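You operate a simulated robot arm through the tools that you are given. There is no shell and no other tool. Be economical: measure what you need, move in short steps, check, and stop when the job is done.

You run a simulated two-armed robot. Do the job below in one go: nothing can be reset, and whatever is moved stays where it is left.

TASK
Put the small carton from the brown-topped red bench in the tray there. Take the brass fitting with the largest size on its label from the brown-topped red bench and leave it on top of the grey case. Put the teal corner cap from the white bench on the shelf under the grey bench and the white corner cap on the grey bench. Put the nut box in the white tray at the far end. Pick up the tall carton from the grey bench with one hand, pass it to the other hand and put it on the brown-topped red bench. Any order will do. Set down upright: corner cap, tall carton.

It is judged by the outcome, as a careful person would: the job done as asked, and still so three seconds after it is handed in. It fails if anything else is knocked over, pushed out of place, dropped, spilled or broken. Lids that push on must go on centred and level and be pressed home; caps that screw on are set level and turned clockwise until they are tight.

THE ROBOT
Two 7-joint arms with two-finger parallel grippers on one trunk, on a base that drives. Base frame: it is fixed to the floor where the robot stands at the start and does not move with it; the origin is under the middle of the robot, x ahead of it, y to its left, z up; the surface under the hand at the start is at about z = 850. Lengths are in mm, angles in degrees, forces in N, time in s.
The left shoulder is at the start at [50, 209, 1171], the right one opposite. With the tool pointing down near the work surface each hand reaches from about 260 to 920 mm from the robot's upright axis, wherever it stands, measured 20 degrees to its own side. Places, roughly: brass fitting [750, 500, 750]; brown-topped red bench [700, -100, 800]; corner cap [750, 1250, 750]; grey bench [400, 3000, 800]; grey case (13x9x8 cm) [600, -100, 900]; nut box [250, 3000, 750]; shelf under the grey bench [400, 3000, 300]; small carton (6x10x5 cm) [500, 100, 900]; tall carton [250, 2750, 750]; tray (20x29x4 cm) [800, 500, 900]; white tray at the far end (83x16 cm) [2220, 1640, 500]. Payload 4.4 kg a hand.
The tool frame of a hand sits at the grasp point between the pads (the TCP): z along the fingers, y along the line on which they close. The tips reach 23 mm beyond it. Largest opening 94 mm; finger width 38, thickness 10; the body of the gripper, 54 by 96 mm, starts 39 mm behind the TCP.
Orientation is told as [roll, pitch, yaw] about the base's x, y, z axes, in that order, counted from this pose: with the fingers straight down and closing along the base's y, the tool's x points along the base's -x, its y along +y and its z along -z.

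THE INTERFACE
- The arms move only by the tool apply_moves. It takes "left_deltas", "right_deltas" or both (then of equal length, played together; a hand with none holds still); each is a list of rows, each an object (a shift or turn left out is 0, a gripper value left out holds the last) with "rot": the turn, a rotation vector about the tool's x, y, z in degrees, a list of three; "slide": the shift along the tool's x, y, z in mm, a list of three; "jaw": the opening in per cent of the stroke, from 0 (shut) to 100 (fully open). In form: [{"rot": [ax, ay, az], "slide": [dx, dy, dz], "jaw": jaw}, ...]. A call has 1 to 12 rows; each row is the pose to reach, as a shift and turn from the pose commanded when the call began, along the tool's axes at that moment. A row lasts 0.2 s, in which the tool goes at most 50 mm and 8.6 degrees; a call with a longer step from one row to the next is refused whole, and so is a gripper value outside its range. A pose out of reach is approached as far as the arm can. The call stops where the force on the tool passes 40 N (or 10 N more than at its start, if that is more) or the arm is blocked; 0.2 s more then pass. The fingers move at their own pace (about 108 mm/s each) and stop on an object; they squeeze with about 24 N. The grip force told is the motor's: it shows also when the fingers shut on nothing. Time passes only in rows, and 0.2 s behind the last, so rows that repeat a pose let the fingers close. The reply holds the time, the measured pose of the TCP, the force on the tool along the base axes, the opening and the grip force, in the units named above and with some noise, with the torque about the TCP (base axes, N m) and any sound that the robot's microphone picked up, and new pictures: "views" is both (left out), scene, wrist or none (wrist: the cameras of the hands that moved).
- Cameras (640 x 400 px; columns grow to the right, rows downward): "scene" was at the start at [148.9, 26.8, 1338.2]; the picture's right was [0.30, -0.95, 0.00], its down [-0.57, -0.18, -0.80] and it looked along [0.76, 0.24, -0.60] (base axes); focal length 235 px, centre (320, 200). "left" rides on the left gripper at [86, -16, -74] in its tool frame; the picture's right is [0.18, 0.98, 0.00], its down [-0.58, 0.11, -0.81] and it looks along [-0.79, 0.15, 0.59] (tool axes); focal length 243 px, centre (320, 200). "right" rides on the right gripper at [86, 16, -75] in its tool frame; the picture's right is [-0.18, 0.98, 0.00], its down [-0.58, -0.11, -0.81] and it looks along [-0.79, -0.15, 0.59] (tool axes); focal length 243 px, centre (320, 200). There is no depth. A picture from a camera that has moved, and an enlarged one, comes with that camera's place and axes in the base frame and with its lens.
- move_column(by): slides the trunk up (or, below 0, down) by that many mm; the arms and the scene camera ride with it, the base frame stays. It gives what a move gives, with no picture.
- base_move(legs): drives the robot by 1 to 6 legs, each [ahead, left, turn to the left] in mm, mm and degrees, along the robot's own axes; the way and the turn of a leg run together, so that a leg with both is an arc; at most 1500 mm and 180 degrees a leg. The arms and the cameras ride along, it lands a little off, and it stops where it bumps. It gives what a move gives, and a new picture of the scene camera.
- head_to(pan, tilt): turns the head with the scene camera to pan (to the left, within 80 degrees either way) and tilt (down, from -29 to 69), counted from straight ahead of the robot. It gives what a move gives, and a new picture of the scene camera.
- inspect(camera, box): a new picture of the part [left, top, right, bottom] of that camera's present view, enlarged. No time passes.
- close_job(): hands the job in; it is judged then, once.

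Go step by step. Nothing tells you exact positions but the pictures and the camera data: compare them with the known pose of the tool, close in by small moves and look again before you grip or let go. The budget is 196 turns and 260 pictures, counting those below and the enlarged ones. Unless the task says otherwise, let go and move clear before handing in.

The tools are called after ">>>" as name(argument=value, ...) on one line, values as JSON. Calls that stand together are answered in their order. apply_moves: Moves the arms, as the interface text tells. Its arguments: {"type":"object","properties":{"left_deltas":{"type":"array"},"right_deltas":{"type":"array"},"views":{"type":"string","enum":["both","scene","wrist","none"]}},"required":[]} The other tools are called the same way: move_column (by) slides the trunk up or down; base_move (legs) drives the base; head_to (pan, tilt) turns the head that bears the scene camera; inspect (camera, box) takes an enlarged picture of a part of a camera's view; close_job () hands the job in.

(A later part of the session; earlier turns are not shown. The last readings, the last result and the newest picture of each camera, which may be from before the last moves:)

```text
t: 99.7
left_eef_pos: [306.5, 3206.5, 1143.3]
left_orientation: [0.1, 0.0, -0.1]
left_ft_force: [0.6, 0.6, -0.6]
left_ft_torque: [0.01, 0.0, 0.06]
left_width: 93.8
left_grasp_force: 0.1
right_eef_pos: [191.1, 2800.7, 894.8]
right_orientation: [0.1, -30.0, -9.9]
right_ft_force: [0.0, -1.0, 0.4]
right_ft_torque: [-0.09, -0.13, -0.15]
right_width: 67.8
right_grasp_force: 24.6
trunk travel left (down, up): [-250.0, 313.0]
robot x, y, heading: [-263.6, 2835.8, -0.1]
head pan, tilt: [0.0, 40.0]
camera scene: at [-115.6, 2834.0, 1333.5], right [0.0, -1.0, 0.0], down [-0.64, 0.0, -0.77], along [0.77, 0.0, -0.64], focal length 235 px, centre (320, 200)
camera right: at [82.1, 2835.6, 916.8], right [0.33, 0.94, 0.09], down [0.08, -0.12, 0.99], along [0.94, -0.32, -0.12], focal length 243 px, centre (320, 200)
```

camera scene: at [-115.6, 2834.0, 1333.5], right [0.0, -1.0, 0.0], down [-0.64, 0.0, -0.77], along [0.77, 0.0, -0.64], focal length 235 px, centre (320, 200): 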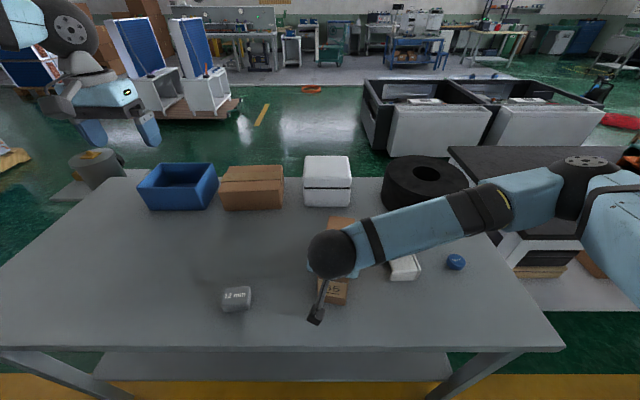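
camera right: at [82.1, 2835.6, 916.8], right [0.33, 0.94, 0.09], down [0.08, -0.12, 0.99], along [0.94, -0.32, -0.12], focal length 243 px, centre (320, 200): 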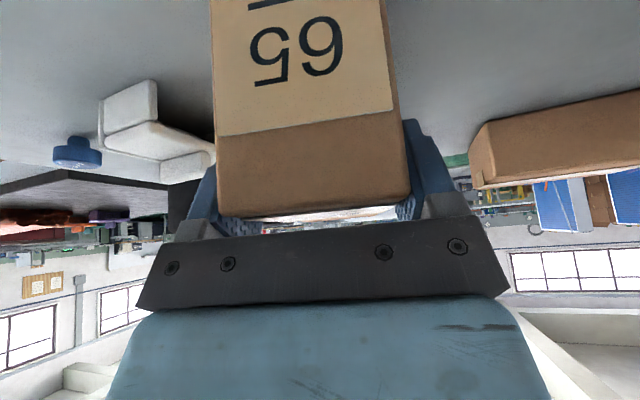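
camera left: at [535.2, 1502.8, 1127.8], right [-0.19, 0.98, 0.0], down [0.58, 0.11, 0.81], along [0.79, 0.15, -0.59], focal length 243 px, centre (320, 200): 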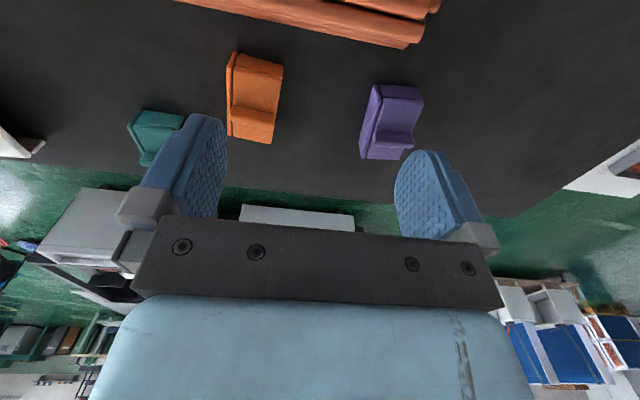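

Gripped at 68 mm. Lift and check for slipping.

>>> apply_moves(right_deltas=[{"slide": [-10, 0, -17.3]}, {"slide": [-30, 0, -52]}, {"slide": [-50, 0, -86.6]}, {"slide": [-70, 0, -121]}, {"slide": [-90, 0, -156]}], views="both")

```text
t: 100.9
left_eef_pos: [305.7, 3207.1, 1144.6]
left_orientation: [-0.1, 0.0, 0.0]
left_ft_force: [-0.3, -0.2, 0.0]
left_ft_torque: [0.02, -0.03, -0.01]
left_width: 94.0
left_grasp_force: 0.1
right_eef_pos: [191.6, 2801.0, 1074.1]
right_orientation: [0.0, -30.0, -10.1]
right_ft_force: [-0.6, 0.6, -4.4]
right_ft_torque: [0.03, 0.24, 0.0]
right_width: 68.0
right_grasp_force: 24.2
trunk travel left (down, up): [-250.0, 313.0]
robot x, y, heading: [-268.6, 2832.0, 0.1]
head pan, tilt: [0.0, 40.0]
camera scene: at [-115.8, 2834.3, 1333.5], right [0.0, -1.0, 0.0], down [-0.64, 0.0, -0.77], along [0.77, 0.0, -0.64], focal length 235 px, centre (320, 200)
camera right: at [81.8, 2835.7, 1096.1], right [0.33, 0.94, 0.09], down [0.08, -0.12, 0.99], along [0.94, -0.32, -0.12], focal length 243 px, centre (320, 200)
```

scene: 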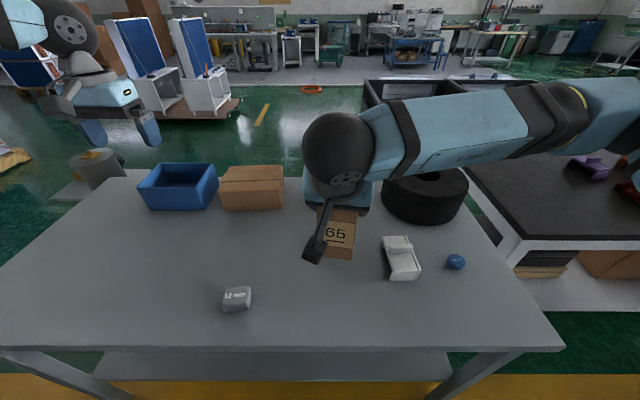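
right: 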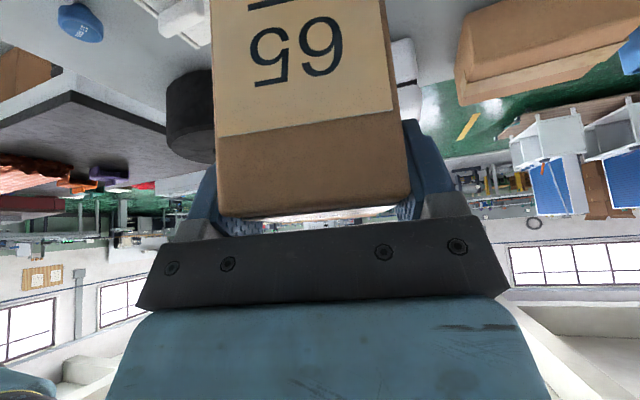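

Held steady (4.4 N). Turn the right hand +100° in yaw so the carton's free end points left for the handover.

>>> apply_moves(right_deltas=[{"slide": [3, 4, -1.5], "rot": [-4.2, 0, -7.2]}, {"slide": [5, 8, -3], "rot": [-8.3, 0, -14.4]}, {"slide": [8, 11, -4.4], "rot": [-12.5, 0, -21.6]}, {"slide": [10, 15, -6], "rot": [-16.7, 0, -28.9]}, {"slide": [13, 19, -7.4], "rot": [-20.8, 0, -36.1]}, {"slide": [15, 23, -9], "rot": [-25, 0, -43.3]}, {"slide": [18, 27, -10.3], "rot": [-29.2, 0, -50.5]}, {"slide": [20, 30, -12], "rot": [-33.3, 0, -57.7]}, {"slide": [23, 34, -13.3], "rot": [-37.5, 0, -64.9]}, {"slide": [26, 38, -15], "rot": [-41.7, 0, -72.2]}, {"slide": [28, 42, -16], "rot": [-45.8, 0, -79.4]}, {"slide": [30.7, 45.5, -17.7], "rot": [-50, 0, -86.6]}], views="both")

```text
t: 103.5
left_eef_pos: [305.9, 3206.5, 1144.1]
left_orientation: [0.0, 0.0, 0.0]
left_ft_force: [0.5, 0.3, -0.1]
left_ft_torque: [-0.01, -0.03, 0.0]
left_width: 94.0
left_grasp_force: 0.1
right_eef_pos: [166.6, 2849.0, 1076.7]
right_orientation: [0.0, -30.0, 84.4]
right_ft_force: [0.5, -0.5, -4.3]
right_ft_torque: [-0.21, 0.01, -0.02]
right_width: 68.0
right_grasp_force: 24.1
right hand out of reach, approached as far as the arm can: row 12
trunk travel left (down, up): [-250.0, 313.0]
robot x, y, heading: [-265.6, 2834.9, 0.1]
head pan, tilt: [0.0, 40.0]
camera scene: at [-115.4, 2834.1, 1333.6], right [0.0, -1.0, 0.0], down [-0.64, 0.0, -0.77], along [0.77, 0.0, -0.64], focal length 235 px, centre (320, 200)
camera right: at [138.2, 2738.3, 1097.2], right [-0.96, 0.25, 0.09], down [0.12, 0.09, 0.99], along [0.24, 0.96, -0.12], focal length 243 px, centre (320, 200)
```

scene: 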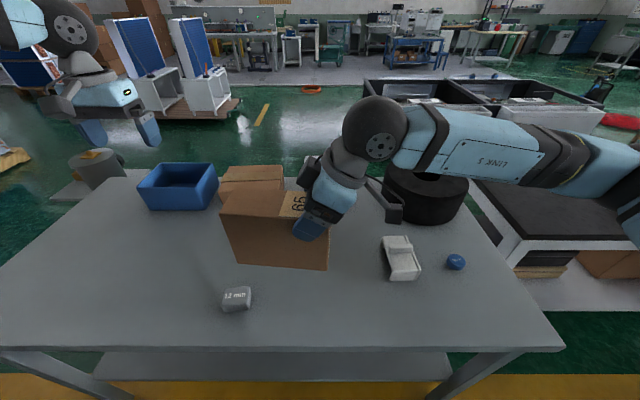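
right: 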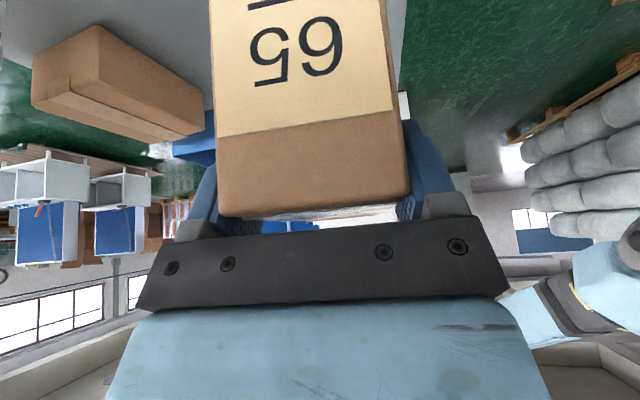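

The carton now lies crosswise, axis at ≈84°. Bring the left hand nearby with yaw turned -95° first.

>>> apply_moves(left_deltas=[{"slide": [10, -12, -8], "rot": [0, 0, 8]}, {"slide": [20, -24, -16], "rot": [0, 0, 16]}, {"slide": [30, -36, -24], "rot": [0, 0, 24]}, {"slide": [40, -48, -32], "rot": [0, 0, 32]}, {"slide": [50, -60, -40], "rot": [0, 0, 40]}, {"slide": [60, -72, -48], "rot": [0, 0, 48]}, {"slide": [70, -84, -56], "rot": [0, 0, 56]}, {"slide": [80, -96, -64], "rot": [0, 0, 64]}, {"slide": [90, -108, -72], "rot": [0, 0, 72]}, {"slide": [100, -120, -76], "rot": [0, 0, 80]}, {"slide": [108, -134, -76], "rot": [0, 0, 88]}, {"slide": [116, -147, -76], "rot": [0, 0, 95.6]}], views="both")

```text
t: 106.1
left_eef_pos: [190.3, 3058.7, 1218.8]
left_orientation: [0.0, 0.0, -95.7]
left_ft_force: [0.2, 0.0, 0.0]
left_ft_torque: [0.04, -0.04, 0.0]
left_width: 94.2
left_grasp_force: 0.1
right_eef_pos: [167.3, 2849.1, 1077.2]
right_orientation: [0.0, -30.1, 84.4]
right_ft_force: [0.5, -0.1, -3.5]
right_ft_torque: [-0.26, 0.04, 0.03]
right_width: 67.9
right_grasp_force: 23.8
trunk travel left (down, up): [-250.0, 313.0]
robot x, y, heading: [-263.4, 2832.1, 0.3]
head pan, tilt: [0.0, 40.0]
camera scene: at [-115.2, 2833.8, 1333.5], right [0.0, -1.0, 0.0], down [-0.64, 0.0, -0.77], along [0.77, 0.0, -0.64], focal length 235 px, centre (320, 200)
camera left: at [183.1, 3148.1, 1292.8], right [1.0, 0.09, 0.0], down [0.05, -0.59, 0.81], along [0.07, -0.8, -0.59], focal length 243 px, centre (320, 200)
```

scene: 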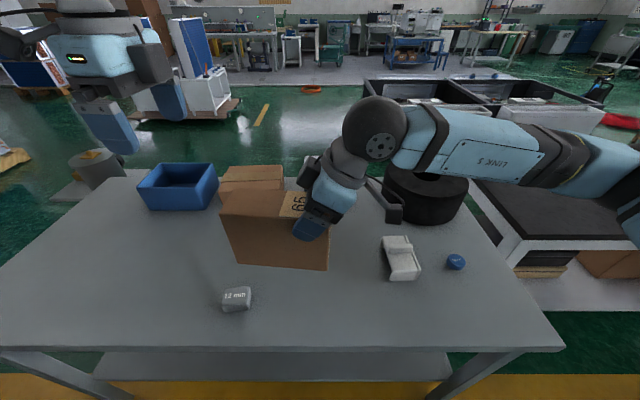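
left: 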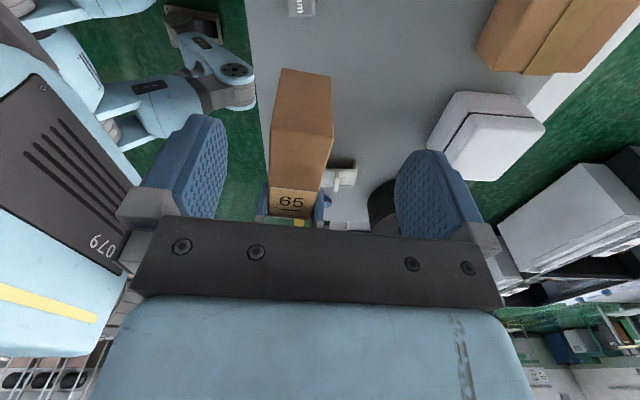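

The left hand can turn there freely. Now tilt it 30° toward the right and move above the carton's left part.

>>> apply_moves(left_deltas=[{"slide": [-25, -1, 10], "rot": [0, -7.5, 0]}, {"slide": [-50, -2, 20], "rot": [0, -15, 0]}, {"slide": [-80, -3, 35], "rot": [0, -22.5, 0]}, {"slide": [-109.6, -3.5, 50], "rot": [0, -30, 0]}, {"slide": [-109.6, -3.5, 58.8], "rot": [0, -30, 0]}], views="both")

```text
t: 107.3
left_eef_pos: [175.6, 2951.3, 1158.8]
left_orientation: [0.1, -30.2, -95.5]
left_ft_force: [1.2, 0.1, -0.2]
left_ft_torque: [-0.02, -0.02, 0.0]
left_width: 94.1
left_grasp_force: 0.1
right_eef_pos: [165.4, 2849.7, 1076.8]
right_orientation: [0.0, -30.0, 84.4]
right_ft_force: [-0.4, 0.6, -3.6]
right_ft_torque: [-0.2, 0.04, -0.01]
right_width: 67.9
right_grasp_force: 24.1
trunk travel left (down, up): [-250.0, 313.0]
robot x, y, heading: [-266.7, 2834.8, -0.1]
head pan, tilt: [0.0, 40.0]
camera scene: at [-115.5, 2834.2, 1333.6], right [0.0, -1.0, 0.0], down [-0.64, 0.0, -0.77], along [0.77, 0.0, -0.64], focal length 235 px, centre (320, 200)
camera left: at [170.4, 3065.6, 1179.7], right [0.99, 0.06, -0.09], down [0.1, -0.11, 0.99], along [0.05, -0.99, -0.11], focal length 243 px, centre (320, 200)
```

scene: 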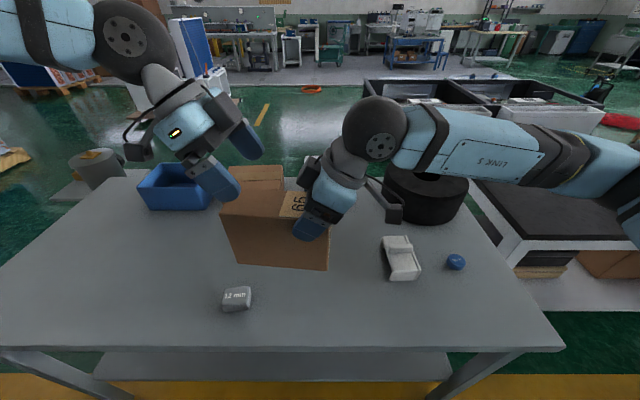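
left: 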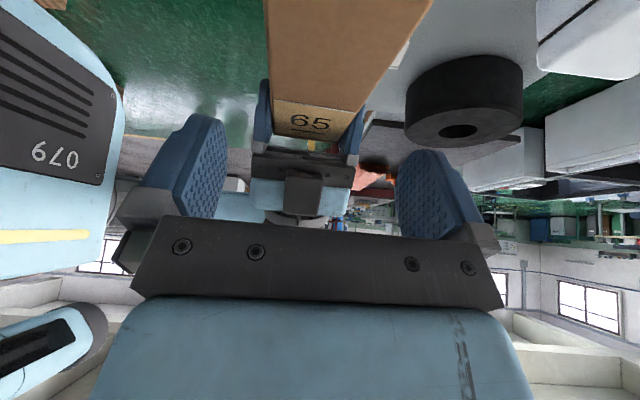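

Aligned. Descend onto the carton and close the left hand; both hold.

>>> apply_moves(left_deltas=[{"slide": [14, 0, 30]}, {"slide": [26, 0, 55]}, {"slide": [33.3, 0, 69.7]}, {"slide": [33.3, 0, 69.7]}], views="both")

```text
t: 108.3
left_eef_pos: [175.7, 2944.8, 1084.5]
left_orientation: [-0.1, -30.0, -95.6]
left_ft_force: [0.5, 0.4, 0.1]
left_ft_torque: [0.01, -0.01, 0.01]
left_width: 93.9
left_grasp_force: 0.0
right_eef_pos: [166.2, 2849.2, 1076.0]
right_orientation: [0.0, -30.0, 84.3]
right_ft_force: [-0.6, 0.1, -5.0]
right_ft_torque: [-0.24, 0.0, -0.01]
right_width: 67.9
right_grasp_force: 24.1
trunk travel left (down, up): [-250.0, 313.0]
robot x, y, heading: [-267.9, 2831.7, -0.0]
head pan, tilt: [0.0, 40.0]
camera scene: at [-115.4, 2834.2, 1333.6], right [0.0, -1.0, 0.0], down [-0.64, 0.0, -0.77], along [0.77, 0.0, -0.64], focal length 235 px, centre (320, 200)
camera left: at [169.7, 3059.1, 1104.8], right [0.99, 0.06, -0.09], down [0.1, -0.11, 0.99], along [0.05, -0.99, -0.12], focal length 243 px, centre (320, 200)
```

scene: 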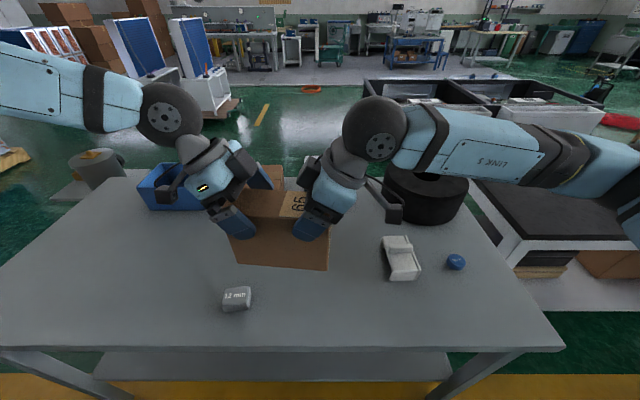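
left: 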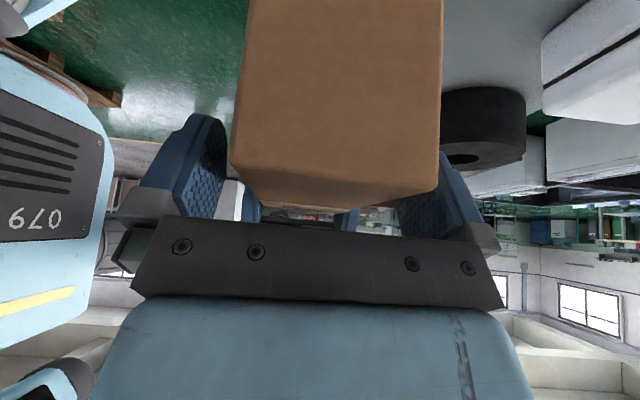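

Numbers say it is centred; close the left hand.

>>> apply_moves(left_deltas=[{"jaw": 30}, {"jaw": 30}, {"jaw": 30}], views="wrist")

```text
t: 109.1
left_eef_pos: [175.2, 2944.7, 1083.5]
left_orientation: [0.0, -30.0, -95.5]
left_ft_force: [0.2, -1.8, -0.1]
left_ft_torque: [0.31, -0.18, -0.05]
left_width: 67.9
left_grasp_force: 24.0
right_eef_pos: [167.3, 2849.8, 1075.7]
right_orientation: [0.0, -30.0, 84.4]
right_ft_force: [-0.5, 1.2, -2.9]
right_ft_torque: [-0.3, 0.19, 0.04]
right_width: 68.2
right_grasp_force: 24.2
trunk travel left (down, up): [-250.0, 313.0]
robot x, y, heading: [-269.3, 2830.7, -0.2]
head pan, tilt: [0.0, 40.0]
camera left: at [170.0, 3059.1, 1104.9], right [0.99, 0.06, -0.09], down [0.1, -0.11, 0.99], along [0.05, -0.99, -0.12], focal length 243 px, centre (320, 200)
```

left: 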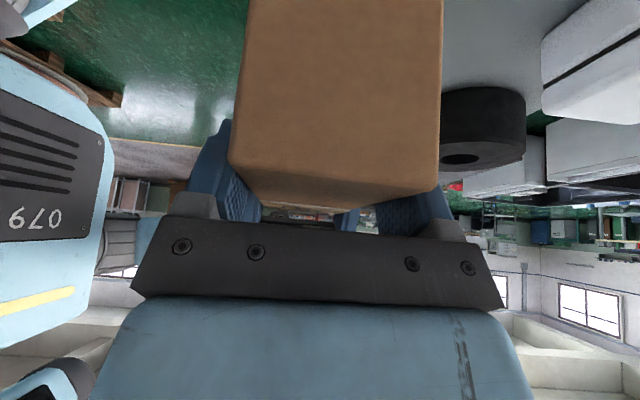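

Both hands hold it. Right hand opens and withdraws along its own axis.

>>> apply_moves(right_deltas=[{"jaw": 100}, {"jaw": 100}, {"jaw": 100, "slide": [0, 0, -30]}, {"slide": [0, 0, -70]}, {"slide": [0, 0, -110]}, {"slide": [0, 0, -150]}], views="both")

```text
t: 110.5
left_eef_pos: [176.2, 2944.9, 1084.1]
left_orientation: [-0.1, -29.9, -95.6]
left_ft_force: [-0.1, -1.4, -0.3]
left_ft_torque: [0.2, -0.02, 0.03]
left_width: 68.1
left_grasp_force: 23.5
right_eef_pos: [160.1, 2773.6, 1206.8]
right_orientation: [0.0, -30.0, 84.4]
right_ft_force: [0.2, 0.4, 0.2]
right_ft_torque: [0.02, 0.03, 0.0]
right_width: 94.2
right_grasp_force: 0.0
trunk travel left (down, up): [-250.0, 313.0]
robot x, y, heading: [-263.6, 2836.0, 0.1]
head pan, tilt: [0.0, 40.0]
camera scene: at [-115.5, 2833.8, 1333.5], right [0.0, -1.0, 0.0], down [-0.64, 0.0, -0.77], along [0.77, 0.0, -0.64], focal length 235 px, centre (320, 200)
camera right: at [131.0, 2663.3, 1228.4], right [-0.96, 0.25, 0.09], down [0.12, 0.09, 0.99], along [0.24, 0.96, -0.12], focal length 243 px, centre (320, 200)
```

scene: 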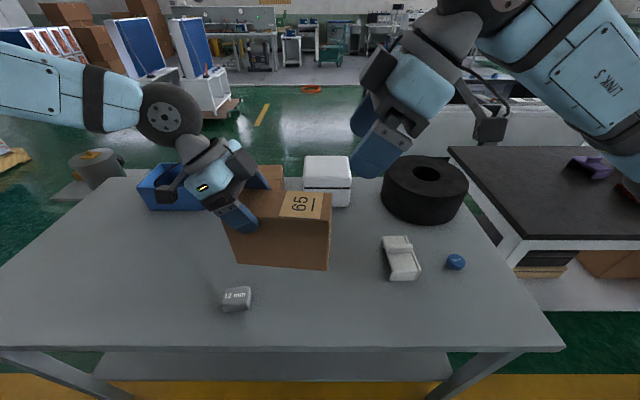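
right: 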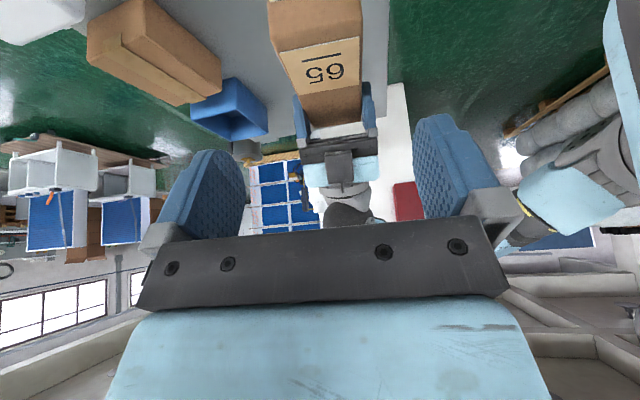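

Handover done: the left hand holds the carton. Turn the right hand back to straight-ahead while shifting it forward.

>>> apply_moves(right_deltas=[{"slide": [0, -8, 0], "rot": [4.2, 0, 7.2]}, {"slide": [0, -16, 0], "rot": [8.4, 0, 14.5]}, {"slide": [0, -24, 0], "rot": [12.6, 0, 21.8]}, {"slide": [0, -32, 0], "rot": [16.8, 0, 29.1]}, {"slide": [0, -40, 0], "rot": [21, 0, 36.4]}, {"slide": [0, -48, 0], "rot": [25.2, 0, 43.6]}, {"slide": [0, -56, 0], "rot": [29.4, 0, 50.9]}, {"slide": [0, -64, 0], "rot": [33.6, 0, 58.2]}, {"slide": [0, -72, 0], "rot": [37.8, 0, 65.5]}, {"slide": [0, -80, 0], "rot": [42.2, 0, 73.1]}], views="none")

>>> apply_moves(right_deltas=[{"rot": [0, 7.5, 0]}, {"rot": [0, 15, 0]}, {"rot": [0, 22.5, 0]}, {"rot": [0, 30, 0]}], views="none")

>>> base_move(legs=[[0, 240, 0]])

```text
refused: row 10 steps farther than a row can; nothing moved
```

```text
t: 111.5
left_eef_pos: [174.6, 2945.2, 1084.0]
left_orientation: [0.0, -30.0, -95.5]
left_ft_force: [0.8, 0.2, 0.5]
left_ft_torque: [0.21, -0.01, -0.01]
left_width: 67.9
left_grasp_force: 24.5
right_eef_pos: [158.1, 2776.3, 1207.0]
right_orientation: [0.0, 0.2, 84.4]
right_ft_force: [-0.2, -1.0, 0.5]
right_ft_torque: [-0.03, 0.04, 0.01]
right_width: 94.0
right_grasp_force: 0.0
trunk travel left (down, up): [-250.0, 313.0]
robot x, y, heading: [-266.0, 2832.9, 0.0]
head pan, tilt: [0.0, 40.0]
```

```text
t: 114.2
left_eef_pos: [175.8, 3186.0, 1083.8]
left_orientation: [0.0, -30.0, -95.6]
left_ft_force: [-0.1, 0.2, -0.5]
left_ft_torque: [0.18, -0.07, 0.0]
left_width: 67.7
left_grasp_force: 24.5
right_eef_pos: [158.7, 3015.5, 1205.9]
right_orientation: [0.0, -0.1, 84.3]
right_ft_force: [-0.3, 0.1, 0.6]
right_ft_torque: [0.01, 0.01, -0.04]
right_width: 94.3
right_grasp_force: 0.0
trunk travel left (down, up): [-250.0, 313.0]
robot x, y, heading: [-269.6, 3076.7, -0.1]
head pan, tilt: [0.0, 40.0]
camera scene: at [-115.2, 3076.0, 1333.5], right [0.0, -1.0, 0.0], down [-0.64, 0.0, -0.77], along [0.77, 0.0, -0.64], focal length 235 px, centre (320, 200)
```

scene: 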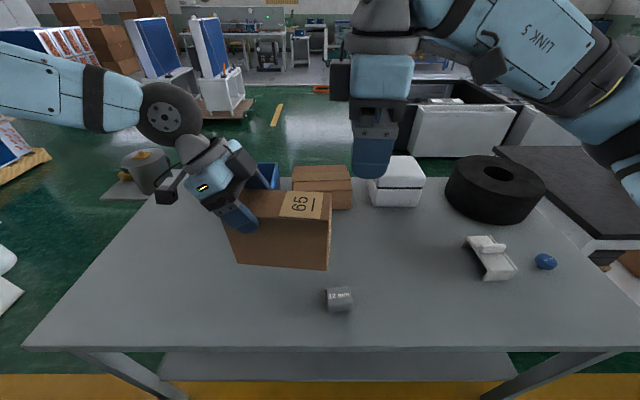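

Turn the right hand to yaw 0 and drive further left to clear the carton from the nut box.

>>> apply_moves(right_deltas=[{"rot": [0, 0, 8.4]}, {"rot": [0, 0, 16.8]}, {"rot": [0, 0, 25.2]}, {"rot": [0, 0, 33.6]}, {"rot": [0, 0, 42]}, {"rot": [0, 0, 50.4]}, {"rot": [0, 0, 58.8]}, {"rot": [0, 0, 67.2]}, {"rot": [0, 0, 75.6]}, {"rot": [0, 0, 84]}], views="none")

>>> base_move(legs=[[0, 150, 0]])

>>> apply_moves(right_deltas=[{"slide": [0, -45, 0]}, {"slide": [0, -90, 0]}, {"slide": [0, -130, 0]}, {"slide": [0, -130, 45]}, {"slide": [0, -130, 90]}, {"slide": [0, -130, 135]}, {"slide": [0, -130, 180]}, {"slide": [0, -130, 225]}, {"slide": [0, -130, 270]}], views="both")

```text
t: 116.5
left_eef_pos: [175.9, 3185.9, 1083.9]
left_orientation: [0.1, -30.0, -95.8]
left_ft_force: [-0.4, 0.1, -0.4]
left_ft_torque: [0.15, -0.02, 0.02]
left_width: 68.0
left_grasp_force: 23.9
right_eef_pos: [158.6, 3015.9, 1206.9]
right_orientation: [0.0, 0.0, 0.1]
right_ft_force: [0.5, 0.1, 0.0]
right_ft_torque: [-0.02, 0.0, 0.01]
right_width: 93.9
right_grasp_force: 0.1
trunk travel left (down, up): [-250.0, 313.0]
robot x, y, heading: [-266.0, 3074.0, -0.3]
head pan, tilt: [0.0, 40.0]
```

```text
t: 118.4
left_eef_pos: [175.6, 3333.6, 1083.6]
left_orientation: [0.1, -29.9, -95.6]
left_ft_force: [-0.3, -0.3, 1.4]
left_ft_torque: [0.21, -0.04, -0.02]
left_width: 67.9
left_grasp_force: 23.7
right_eef_pos: [157.8, 3164.2, 1208.0]
right_orientation: [0.0, 0.0, 0.3]
right_ft_force: [0.0, 0.3, 0.7]
right_ft_torque: [-0.04, 0.0, -0.02]
right_width: 94.3
right_grasp_force: 0.0
trunk travel left (down, up): [-250.0, 313.0]
robot x, y, heading: [-263.8, 3223.2, -0.2]
head pan, tilt: [0.0, 40.0]
camera scene: at [-115.2, 3222.1, 1333.5], right [0.0, -1.0, 0.0], down [-0.64, 0.0, -0.77], along [0.77, 0.0, -0.64], focal length 235 px, centre (320, 200)
```

scene: 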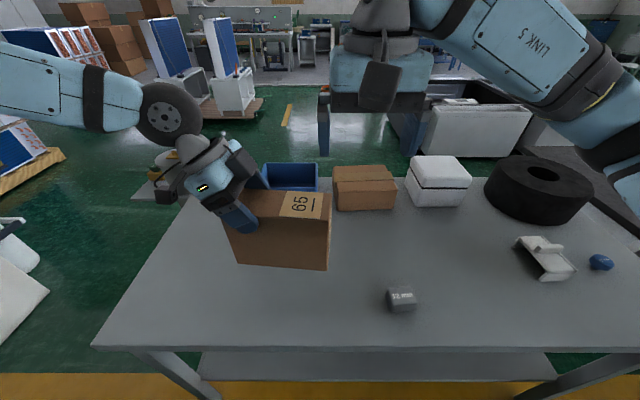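

```text
t: 120.4
left_eef_pos: [176.1, 3332.4, 1084.7]
left_orientation: [-0.1, -29.9, -95.5]
left_ft_force: [0.2, 0.1, -0.5]
left_ft_torque: [0.16, 0.0, -0.01]
left_width: 67.9
left_grasp_force: 24.0
right_eef_pos: [159.5, 3031.9, 936.7]
right_orientation: [0.0, 0.0, 0.4]
right_ft_force: [-1.1, 0.4, -0.5]
right_ft_torque: [-0.01, 0.0, 0.0]
right_width: 94.2
right_grasp_force: 0.0
trunk travel left (down, up): [-250.0, 313.0]
robot x, y, heading: [-265.2, 3221.3, 0.0]
head pan, tilt: [0.0, 40.0]
camera scene: at [-115.0, 3221.4, 1333.6], right [0.0, -1.0, 0.0], down [-0.64, 0.0, -0.77], along [0.77, 0.0, -0.64], focal length 235 px, centre (320, 200)
camera right: at [72.2, 3047.3, 1010.6], right [0.18, 0.98, 0.0], down [0.58, -0.1, 0.81], along [0.79, -0.14, -0.59], focal length 243 px, centre (320, 200)
```

scene: 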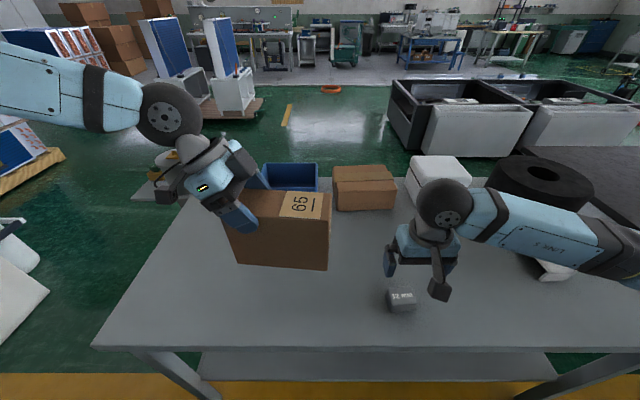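
right: 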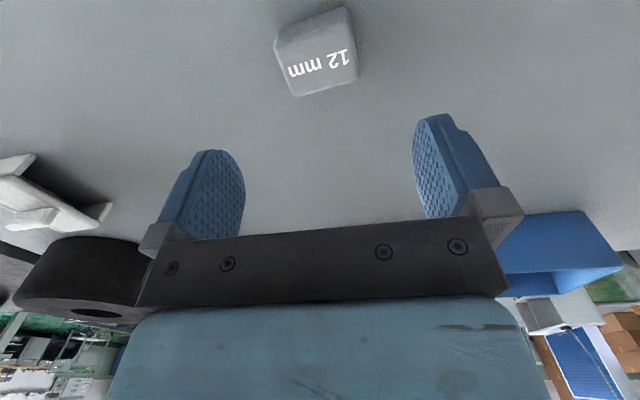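

Nut box centre (161, 3031), ~52 mm wide, turned ≈ +5°. Descend and grip.

>>> apply_moves(right_deltas=[{"slide": [-1, 0, 45], "rot": [0, 0, -5]}, {"slide": [-1, 0, 90], "rot": [0, 0, -5]}, {"slide": [-1, 0, 118], "rot": [0, 0, -5]}, {"slide": [-1, 0, 128], "rot": [0, 0, -5]}, {"slide": [-1, 0, 128], "rot": [0, 0, -5], "jaw": 20}, {"slide": [-1, 0, 128], "rot": [0, 0, -5], "jaw": 20}, {"slide": [-1, 0, 128], "rot": [0, 0, -5], "jaw": 20}], views="wrist")

```text
t: 122.0
left_eef_pos: [175.3, 3333.0, 1084.4]
left_orientation: [0.1, -30.0, -95.5]
left_ft_force: [-0.1, -0.3, 0.3]
left_ft_torque: [0.19, -0.07, -0.04]
left_width: 67.7
left_grasp_force: 23.8
right_eef_pos: [161.3, 3031.3, 807.9]
right_orientation: [0.0, 0.0, 5.4]
right_ft_force: [0.3, -0.4, 0.0]
right_ft_torque: [-0.01, 0.03, 0.01]
right_width: 59.4
right_grasp_force: 24.2
trunk travel left (down, up): [-250.0, 313.0]
robot x, y, heading: [-267.8, 3219.5, 0.2]
head pan, tilt: [0.0, 40.0]
camera right: at [72.2, 3039.1, 882.4], right [0.09, 1.0, 0.0], down [0.59, -0.05, 0.81], along [0.8, -0.07, -0.59], focal length 243 px, centre (320, 200)
```

right: 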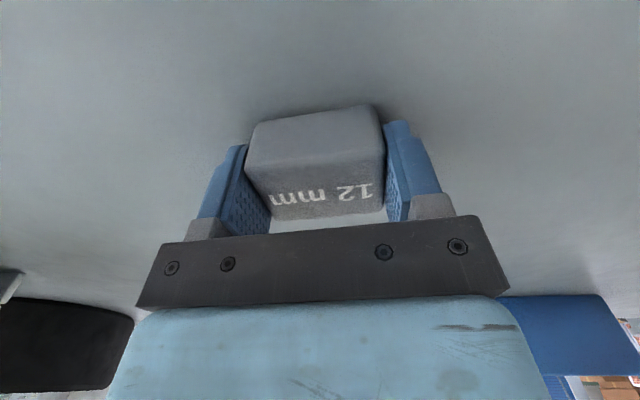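

Nut box gripped. Lift it, raise the trunk a little, and drive back along the benches to the brown one.

>>> apply_moves(right_deltas=[{"slide": [0, 0, -40]}, {"slide": [0, 0, -80]}, {"slide": [0, 0, -125]}, {"slide": [0, 0, -170]}, {"slide": [0, 0, -215]}, {"slide": [0, -40, -240]}], views="none")

>>> move_column(by=60)

>>> base_move(legs=[[0, -1500, 0], [0, -1500, 0], [0, -210, 0]])

```text
t: 123.4
left_eef_pos: [174.4, 3330.8, 1085.1]
left_orientation: [0.0, -29.9, -95.6]
left_ft_force: [0.1, -1.2, -0.1]
left_ft_torque: [0.18, -0.03, -0.01]
left_width: 68.2
left_grasp_force: 23.6
right_eef_pos: [162.0, 2990.6, 1050.8]
right_orientation: [0.1, 0.0, 5.4]
right_ft_force: [-0.6, -0.8, -0.4]
right_ft_torque: [0.03, -0.01, -0.02]
right_width: 59.6
right_grasp_force: 23.7
trunk travel left (down, up): [-250.0, 313.0]
robot x, y, heading: [-268.0, 3220.1, 0.3]
head pan, tilt: [0.0, 40.0]
```

```text
t: 124.4
left_eef_pos: [175.8, 3331.7, 1143.7]
left_orientation: [0.1, -30.0, -95.5]
left_ft_force: [0.8, -0.5, -4.4]
left_ft_torque: [0.23, -0.03, -0.01]
left_width: 68.0
left_grasp_force: 24.0
right_eef_pos: [163.0, 2993.5, 1109.4]
right_orientation: [0.0, 0.1, 5.5]
right_ft_force: [-0.4, 1.0, -0.2]
right_ft_torque: [0.0, 0.01, -0.01]
right_width: 59.1
right_grasp_force: 24.1
trunk travel left (down, up): [-310.0, 253.0]
robot x, y, heading: [-265.3, 3218.8, -0.0]
head pan, tilt: [0.0, 40.0]
```

```text
t: 152.3
left_eef_pos: [160.1, 155.5, 1143.7]
left_orientation: [0.1, -30.0, -96.6]
left_ft_force: [0.2, 0.2, -5.4]
left_ft_torque: [0.18, -0.02, 0.0]
left_width: 68.3
left_grasp_force: 24.2
right_eef_pos: [142.0, -183.0, 1109.7]
right_orientation: [0.1, 0.0, 4.4]
right_ft_force: [1.0, -0.5, -0.9]
right_ft_torque: [-0.02, -0.04, 0.02]
right_width: 59.2
right_grasp_force: 23.8
trunk travel left (down, up): [-310.0, 253.0]
robot x, y, heading: [-283.4, 54.5, -1.0]
head pan, tilt: [0.0, 40.0]
camera scene: at [-132.5, 51.0, 1393.5], right [-0.02, -1.0, 0.0], down [-0.64, 0.01, -0.77], along [0.77, -0.01, -0.64], focal length 235 px, centre (320, 200)
```

scene: 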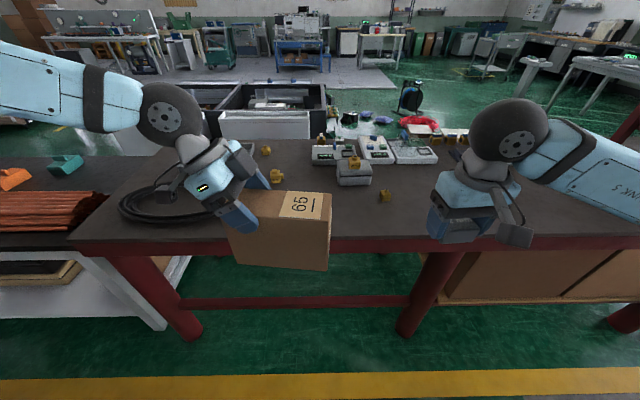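

Now drive forward to the bench for setting the carton.

>>> base_move(legs=[[290, -40, 1]])

>>> move_column(by=-130)

>>> head_to(pan=5, tilt=50)

```text
t: 154.3
left_eef_pos: [447.9, 120.8, 1144.8]
left_orientation: [0.0, -29.9, -95.7]
left_ft_force: [0.2, -0.2, -4.3]
left_ft_torque: [0.18, 0.01, 0.04]
left_width: 67.9
left_grasp_force: 24.2
right_eef_pos: [433.5, -218.4, 1109.8]
right_orientation: [0.0, 0.0, 5.4]
right_ft_force: [-0.1, -0.8, -0.6]
right_ft_torque: [-0.03, -0.02, 0.02]
right_width: 59.4
right_grasp_force: 24.4
trunk travel left (down, up): [-310.0, 253.0]
robot x, y, heading: [5.2, 10.1, -0.4]
head pan, tilt: [0.0, 40.0]
camera scene: at [156.4, 11.2, 1393.5], right [0.0, -1.0, 0.0], down [-0.64, 0.0, -0.77], along [0.77, 0.0, -0.64], focal length 235 px, centre (320, 200)
```

scene: 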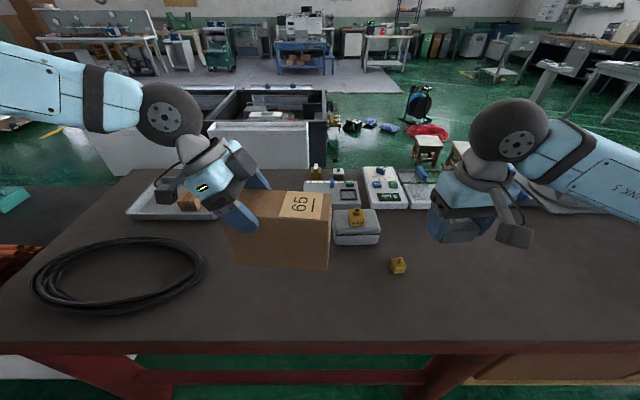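

```text
t: 155.9
left_eef_pos: [446.8, 121.0, 1014.5]
left_orientation: [0.0, -30.1, -95.7]
left_ft_force: [-0.2, -0.3, -3.1]
left_ft_torque: [0.2, 0.01, -0.03]
left_width: 68.3
left_grasp_force: 24.1
right_eef_pos: [434.9, -218.4, 981.0]
right_orientation: [0.1, 0.0, 5.3]
right_ft_force: [1.0, 0.1, -0.9]
right_ft_torque: [0.04, 0.0, -0.05]
right_width: 59.4
right_grasp_force: 24.0
trunk travel left (down, up): [-180.0, 383.0]
robot x, y, heading: [4.4, 11.4, 0.1]
head pan, tilt: [0.0, 40.0]
```

```text
t: 156.6
left_eef_pos: [446.7, 121.3, 1013.7]
left_orientation: [0.0, -29.9, -95.7]
left_ft_force: [-1.1, 0.3, -5.4]
left_ft_torque: [0.21, 0.03, 0.0]
left_width: 67.9
left_grasp_force: 24.0
right_eef_pos: [433.3, -218.3, 980.7]
right_orientation: [-0.1, 0.0, 5.3]
right_ft_force: [0.1, -0.1, -1.1]
right_ft_torque: [-0.02, 0.01, 0.0]
right_width: 59.7
right_grasp_force: 24.1
trunk travel left (down, up): [-180.0, 383.0]
robot x, y, heading: [4.4, 8.4, -0.2]
head pan, tilt: [5.0, 50.0]
camera scene: at [147.9, 17.9, 1249.4], right [0.09, -1.0, 0.0], down [-0.76, -0.07, -0.64], along [0.64, 0.06, -0.77], focal length 235 px, centre (320, 200)
```

scene: 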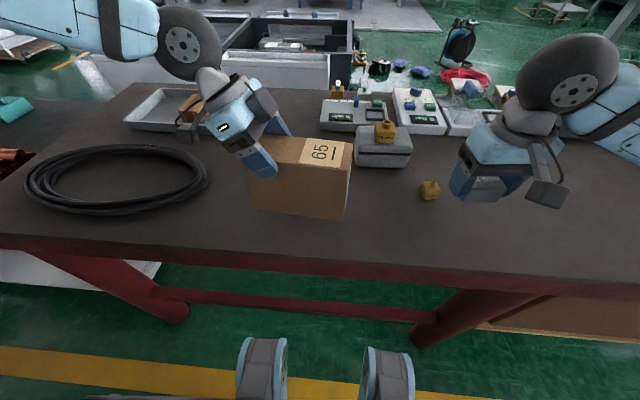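

The spot beneath is free. Lower the carton.

>>> apply_moves(left_deltas=[{"slide": [8, 0, 14]}, {"slide": [14, 0, 24]}, {"slide": [18, 0, 31.2]}, {"slide": [19.5, 0, 33.8]}, {"slide": [20.5, 0, 35.5]}], views="none")

>>> apply_moves(left_deltas=[{"slide": [0.5, 0, 0.9]}, {"slide": [1, 0, 1.7]}, {"slide": [1.5, 0, 2.6]}], views="scene")

```text
t: 157.8
left_eef_pos: [447.0, 120.2, 974.0]
left_orientation: [0.1, -30.1, -95.7]
left_ft_force: [-1.0, 3.8, 10.9]
left_ft_torque: [-0.28, 0.78, -0.36]
left_width: 67.9
left_grasp_force: 24.3
right_eef_pos: [432.3, -218.1, 981.8]
right_orientation: [0.0, 0.1, 5.2]
right_ft_force: [0.3, 0.0, -0.4]
right_ft_torque: [0.0, 0.02, 0.0]
right_width: 59.4
right_grasp_force: 24.2
trunk travel left (down, up): [-180.0, 383.0]
robot x, y, heading: [3.9, 16.6, -0.0]
head pan, tilt: [5.0, 50.0]
```

```text
t: 158.6
left_eef_pos: [445.9, 120.1, 972.2]
left_orientation: [0.2, -30.0, -95.8]
left_ft_force: [4.3, 3.0, 24.8]
left_ft_torque: [-0.05, 0.63, -0.38]
left_width: 67.9
left_grasp_force: 23.5
right_eef_pos: [433.7, -217.9, 982.2]
right_orientation: [0.0, -0.1, 5.4]
right_ft_force: [0.0, 1.2, -0.5]
right_ft_torque: [-0.01, -0.02, -0.01]
right_width: 59.3
right_grasp_force: 23.8
trunk travel left (down, up): [-180.0, 383.0]
robot x, y, heading: [2.9, 8.5, -0.3]
head pan, tilt: [5.0, 50.0]
camera scene: at [146.5, 17.8, 1249.7], right [0.09, -1.0, 0.0], down [-0.76, -0.07, -0.64], along [0.64, 0.06, -0.77], focal length 235 px, centre (320, 200)
```

scene: 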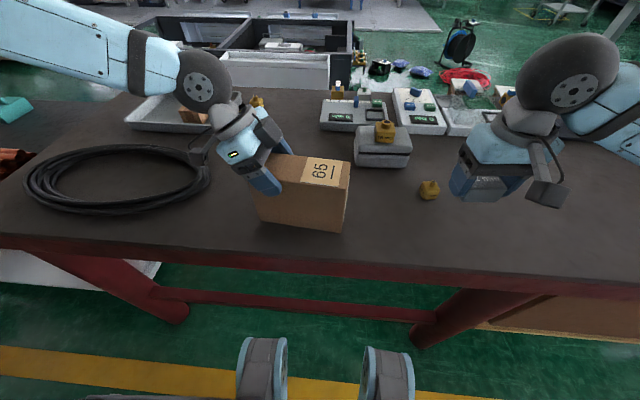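

Seated. Open, withdraw upward-left along the tool axis.

>>> apply_moves(left_deltas=[{"slide": [-0.5, 0, -0.9], "jaw": 100}, {"slide": [-0.5, 0, -0.9], "jaw": 100}, {"slide": [0, 0, -30], "jaw": 100}, {"slide": [0, 0, -75]}, {"slide": [0, 0, -120]}, {"slide": [0, 0, -165]}, {"slide": [0, 0, -200]}], views="both")

```text
t: 160.2
left_eef_pos: [456.6, 222.8, 1147.1]
left_orientation: [-0.1, -30.0, -95.8]
left_ft_force: [0.5, 0.7, -0.6]
left_ft_torque: [-0.01, 0.01, 0.0]
left_width: 93.9
left_grasp_force: 0.2
right_eef_pos: [434.3, -218.3, 980.6]
right_orientation: [0.0, 0.1, 5.3]
right_ft_force: [0.0, -0.1, -0.8]
right_ft_torque: [0.03, 0.02, -0.01]
right_width: 59.7
right_grasp_force: 23.8
trunk travel left (down, up): [-180.0, 383.0]
robot x, y, heading: [9.5, 9.0, -0.2]
head pan, tilt: [5.0, 50.0]
camera scene: at [147.1, 17.9, 1249.4], right [0.09, -1.0, 0.0], down [-0.76, -0.07, -0.64], along [0.64, 0.06, -0.77], focal length 235 px, centre (320, 200)
camera left: at [452.6, 336.4, 1168.0], right [0.99, 0.06, -0.09], down [0.1, -0.11, 0.99], along [0.05, -0.99, -0.12], focal length 243 px, centre (320, 200)
```

scene: 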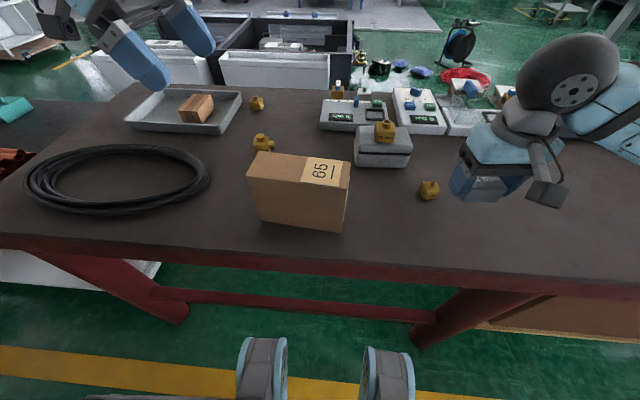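
left: 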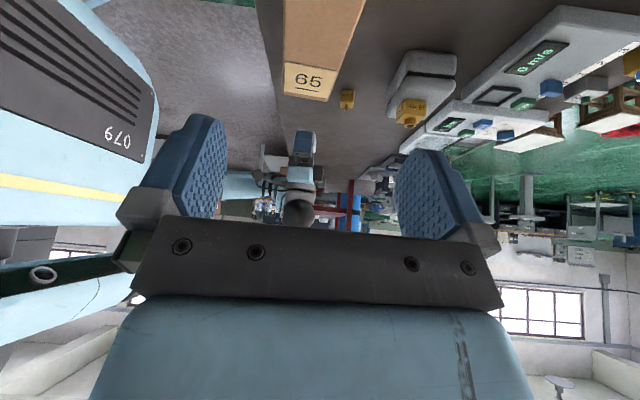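

The carton stands on the brown bench. Next: nut box to the white tray, around (2220, 1640); the way goes around the grey bench's left end (y≈3700). I drive there in legs.

>>> base_move(legs=[[-290, 0, 0], [0, 1500, 0], [0, 1500, 0], [0, 1200, 0]])

>>> head_to(pan=0, tilt=30)

```text
t: 196.2
left_eef_pos: [108.0, 4256.8, 1149.9]
left_orientation: [0.0, -29.2, -95.4]
left_ft_force: [0.5, 0.1, 0.2]
left_ft_torque: [-0.01, -0.02, 0.02]
left_width: 93.8
left_grasp_force: 0.1
right_eef_pos: [88.8, 3820.0, 979.2]
right_orientation: [0.5, -0.1, 5.8]
right_ft_force: [1.4, 0.8, 0.3]
right_ft_torque: [0.02, 0.01, 0.0]
right_width: 59.3
right_grasp_force: 23.7
trunk travel left (down, up): [-180.0, 383.0]
robot x, y, heading: [-342.4, 4051.6, 0.3]
head pan, tilt: [5.0, 50.0]
stopped in leg 4: the robot was blocked; the commanded pose is now the measured one
camera scene: at [-201.4, 4051.2, 1250.3], right [0.09, -1.0, -0.01], down [-0.76, -0.06, -0.65], along [0.64, 0.07, -0.76], focal length 235 px, centre (320, 200)
```

scene: 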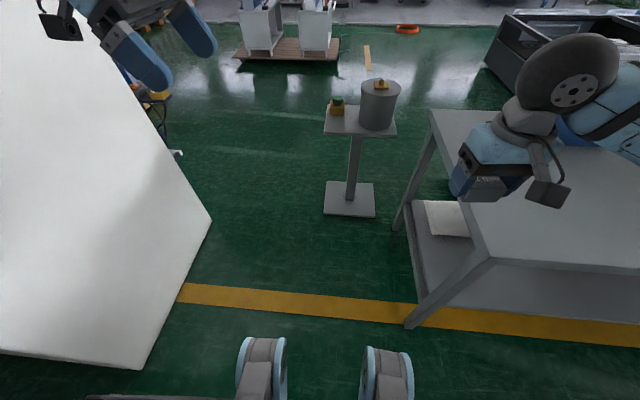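

```text
t: 197.0
left_eef_pos: [108.7, 4257.5, 1150.2]
left_orientation: [-0.1, -29.1, -95.3]
left_ft_force: [0.7, -0.1, 0.3]
left_ft_torque: [0.01, -0.03, 0.0]
left_width: 94.0
left_grasp_force: 0.1
right_eef_pos: [87.6, 3820.5, 978.3]
right_orientation: [0.6, -0.2, 5.8]
right_ft_force: [0.3, 0.0, -0.2]
right_ft_torque: [0.01, -0.01, 0.01]
right_width: 59.7
right_grasp_force: 23.8
trunk travel left (down, up): [-180.0, 383.0]
robot x, y, heading: [-341.8, 4056.0, 0.2]
head pan, tilt: [0.0, 30.0]
camera scene: at [-186.7, 4043.7, 1279.0], right [0.01, -1.0, -0.01], down [-0.5, 0.01, -0.87], along [0.87, 0.01, -0.5], focal length 235 px, centre (320, 200)
```

scene: 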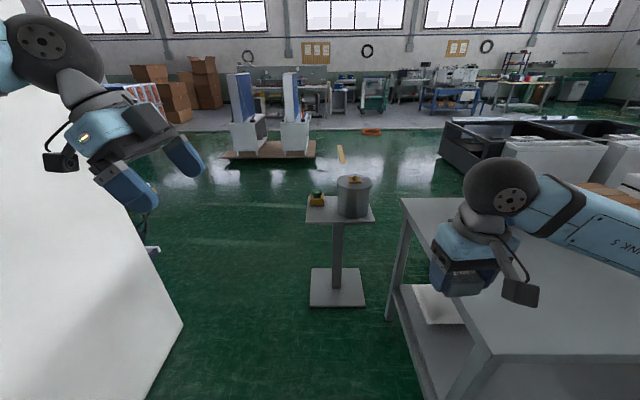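

The left elbow met the pillar; a pedestal stands on the way too. I'll face -y (turn right 90°) so the robot is slim in that gap, and strafe past the pedestal with the arms above it.

>>> base_move(legs=[[90, -50, 0], [0, 0, -90]])

>>> head_to(pan=45, tilt=40)

```text
t: 197.7
left_eef_pos: [108.0, 4256.3, 1149.7]
left_orientation: [0.2, -29.1, -95.6]
left_ft_force: [-0.6, -0.4, -0.1]
left_ft_torque: [0.02, 0.02, -0.02]
left_width: 93.9
left_grasp_force: 0.0
right_eef_pos: [86.4, 3820.1, 980.5]
right_orientation: [0.5, -0.2, 5.9]
right_ft_force: [0.0, 1.1, -1.6]
right_ft_torque: [-0.02, 0.0, 0.02]
right_width: 59.5
right_grasp_force: 23.8
trunk travel left (down, up): [-180.0, 383.0]
robot x, y, heading: [-341.5, 4050.8, 0.4]
head pan, tilt: [0.0, 30.0]
stopped in leg 1: the robot was blocked; the commanded pose is now the measured one
camera scene: at [-187.9, 4044.9, 1279.8], right [0.01, -1.0, -0.01], down [-0.5, 0.0, -0.87], along [0.87, 0.01, -0.5], focal length 235 px, centre (320, 200)
```

scene: 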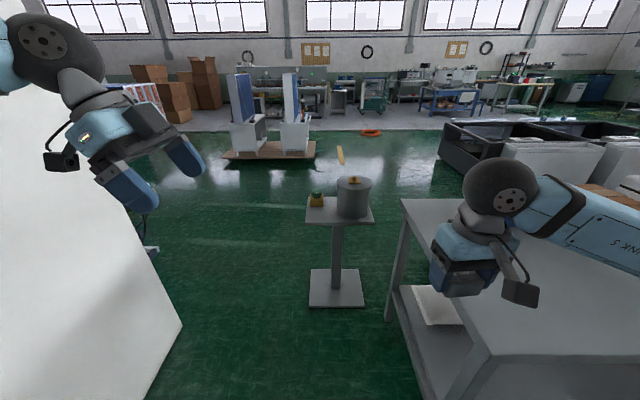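

```text
t: 198.8
left_eef_pos: [108.4, 4256.3, 1148.9]
left_orientation: [-0.1, -29.1, -95.4]
left_ft_force: [-0.4, 0.5, 0.3]
left_ft_torque: [-0.04, 0.01, 0.02]
left_width: 94.1
left_grasp_force: 0.0
right_eef_pos: [87.8, 3819.5, 979.5]
right_orientation: [0.6, -0.2, 5.9]
right_ft_force: [-0.3, 0.3, 0.0]
right_ft_torque: [-0.04, 0.0, 0.01]
right_width: 59.8
right_grasp_force: 24.0
trunk travel left (down, up): [-180.0, 383.0]
robot x, y, heading: [-343.4, 4054.8, 0.6]
head pan, tilt: [45.0, 40.0]
camera scene: at [-218.1, 4104.4, 1264.7], right [0.71, -0.7, -0.01], down [-0.45, -0.45, -0.77], along [0.54, 0.55, -0.64], focal length 235 px, centre (320, 200)
```

scene: 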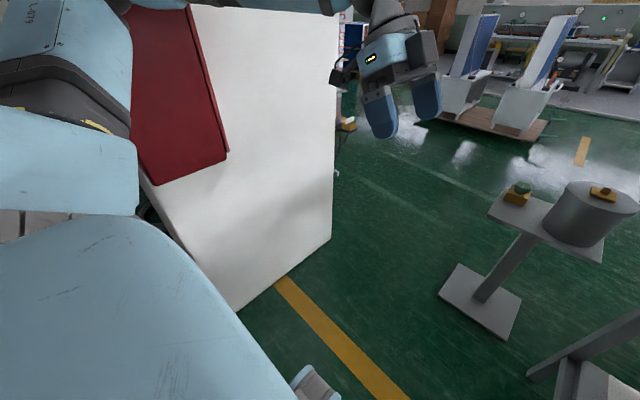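

The left arm leans at the pillar's red box. Move away backward-right first.

>>> base_move(legs=[[-60, -60, 0], [0, -100, 0]])

```text
t: 201.1
left_eef_pos: [52.1, 4105.1, 1146.9]
left_orientation: [0.0, -29.8, -95.3]
left_ft_force: [-0.6, 0.0, -0.7]
left_ft_torque: [0.0, 0.05, 0.02]
left_width: 93.8
left_grasp_force: 0.2
right_eef_pos: [31.1, 3666.5, 980.8]
right_orientation: [-0.1, 0.1, 5.8]
right_ft_force: [-0.4, -0.6, -1.1]
right_ft_torque: [-0.02, 0.01, 0.03]
right_width: 59.6
right_grasp_force: 24.2
trunk travel left (down, up): [-180.0, 383.0]
robot x, y, heading: [-403.9, 3891.3, 0.8]
head pan, tilt: [45.0, 40.0]
camera scene: at [-274.2, 3953.3, 1263.6], right [0.71, -0.7, 0.0], down [-0.45, -0.46, -0.77], along [0.54, 0.55, -0.64], focal length 235 px, centre (320, 200)
```

scene: 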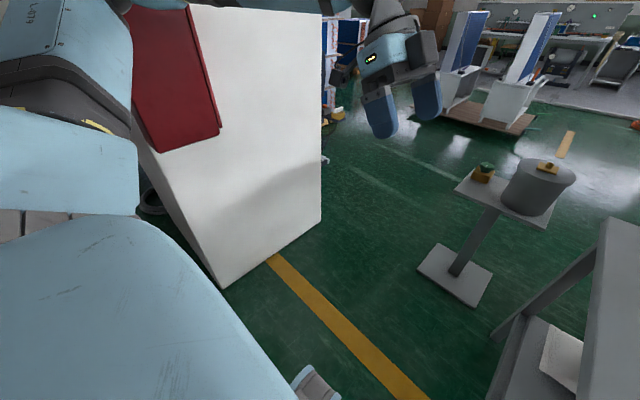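

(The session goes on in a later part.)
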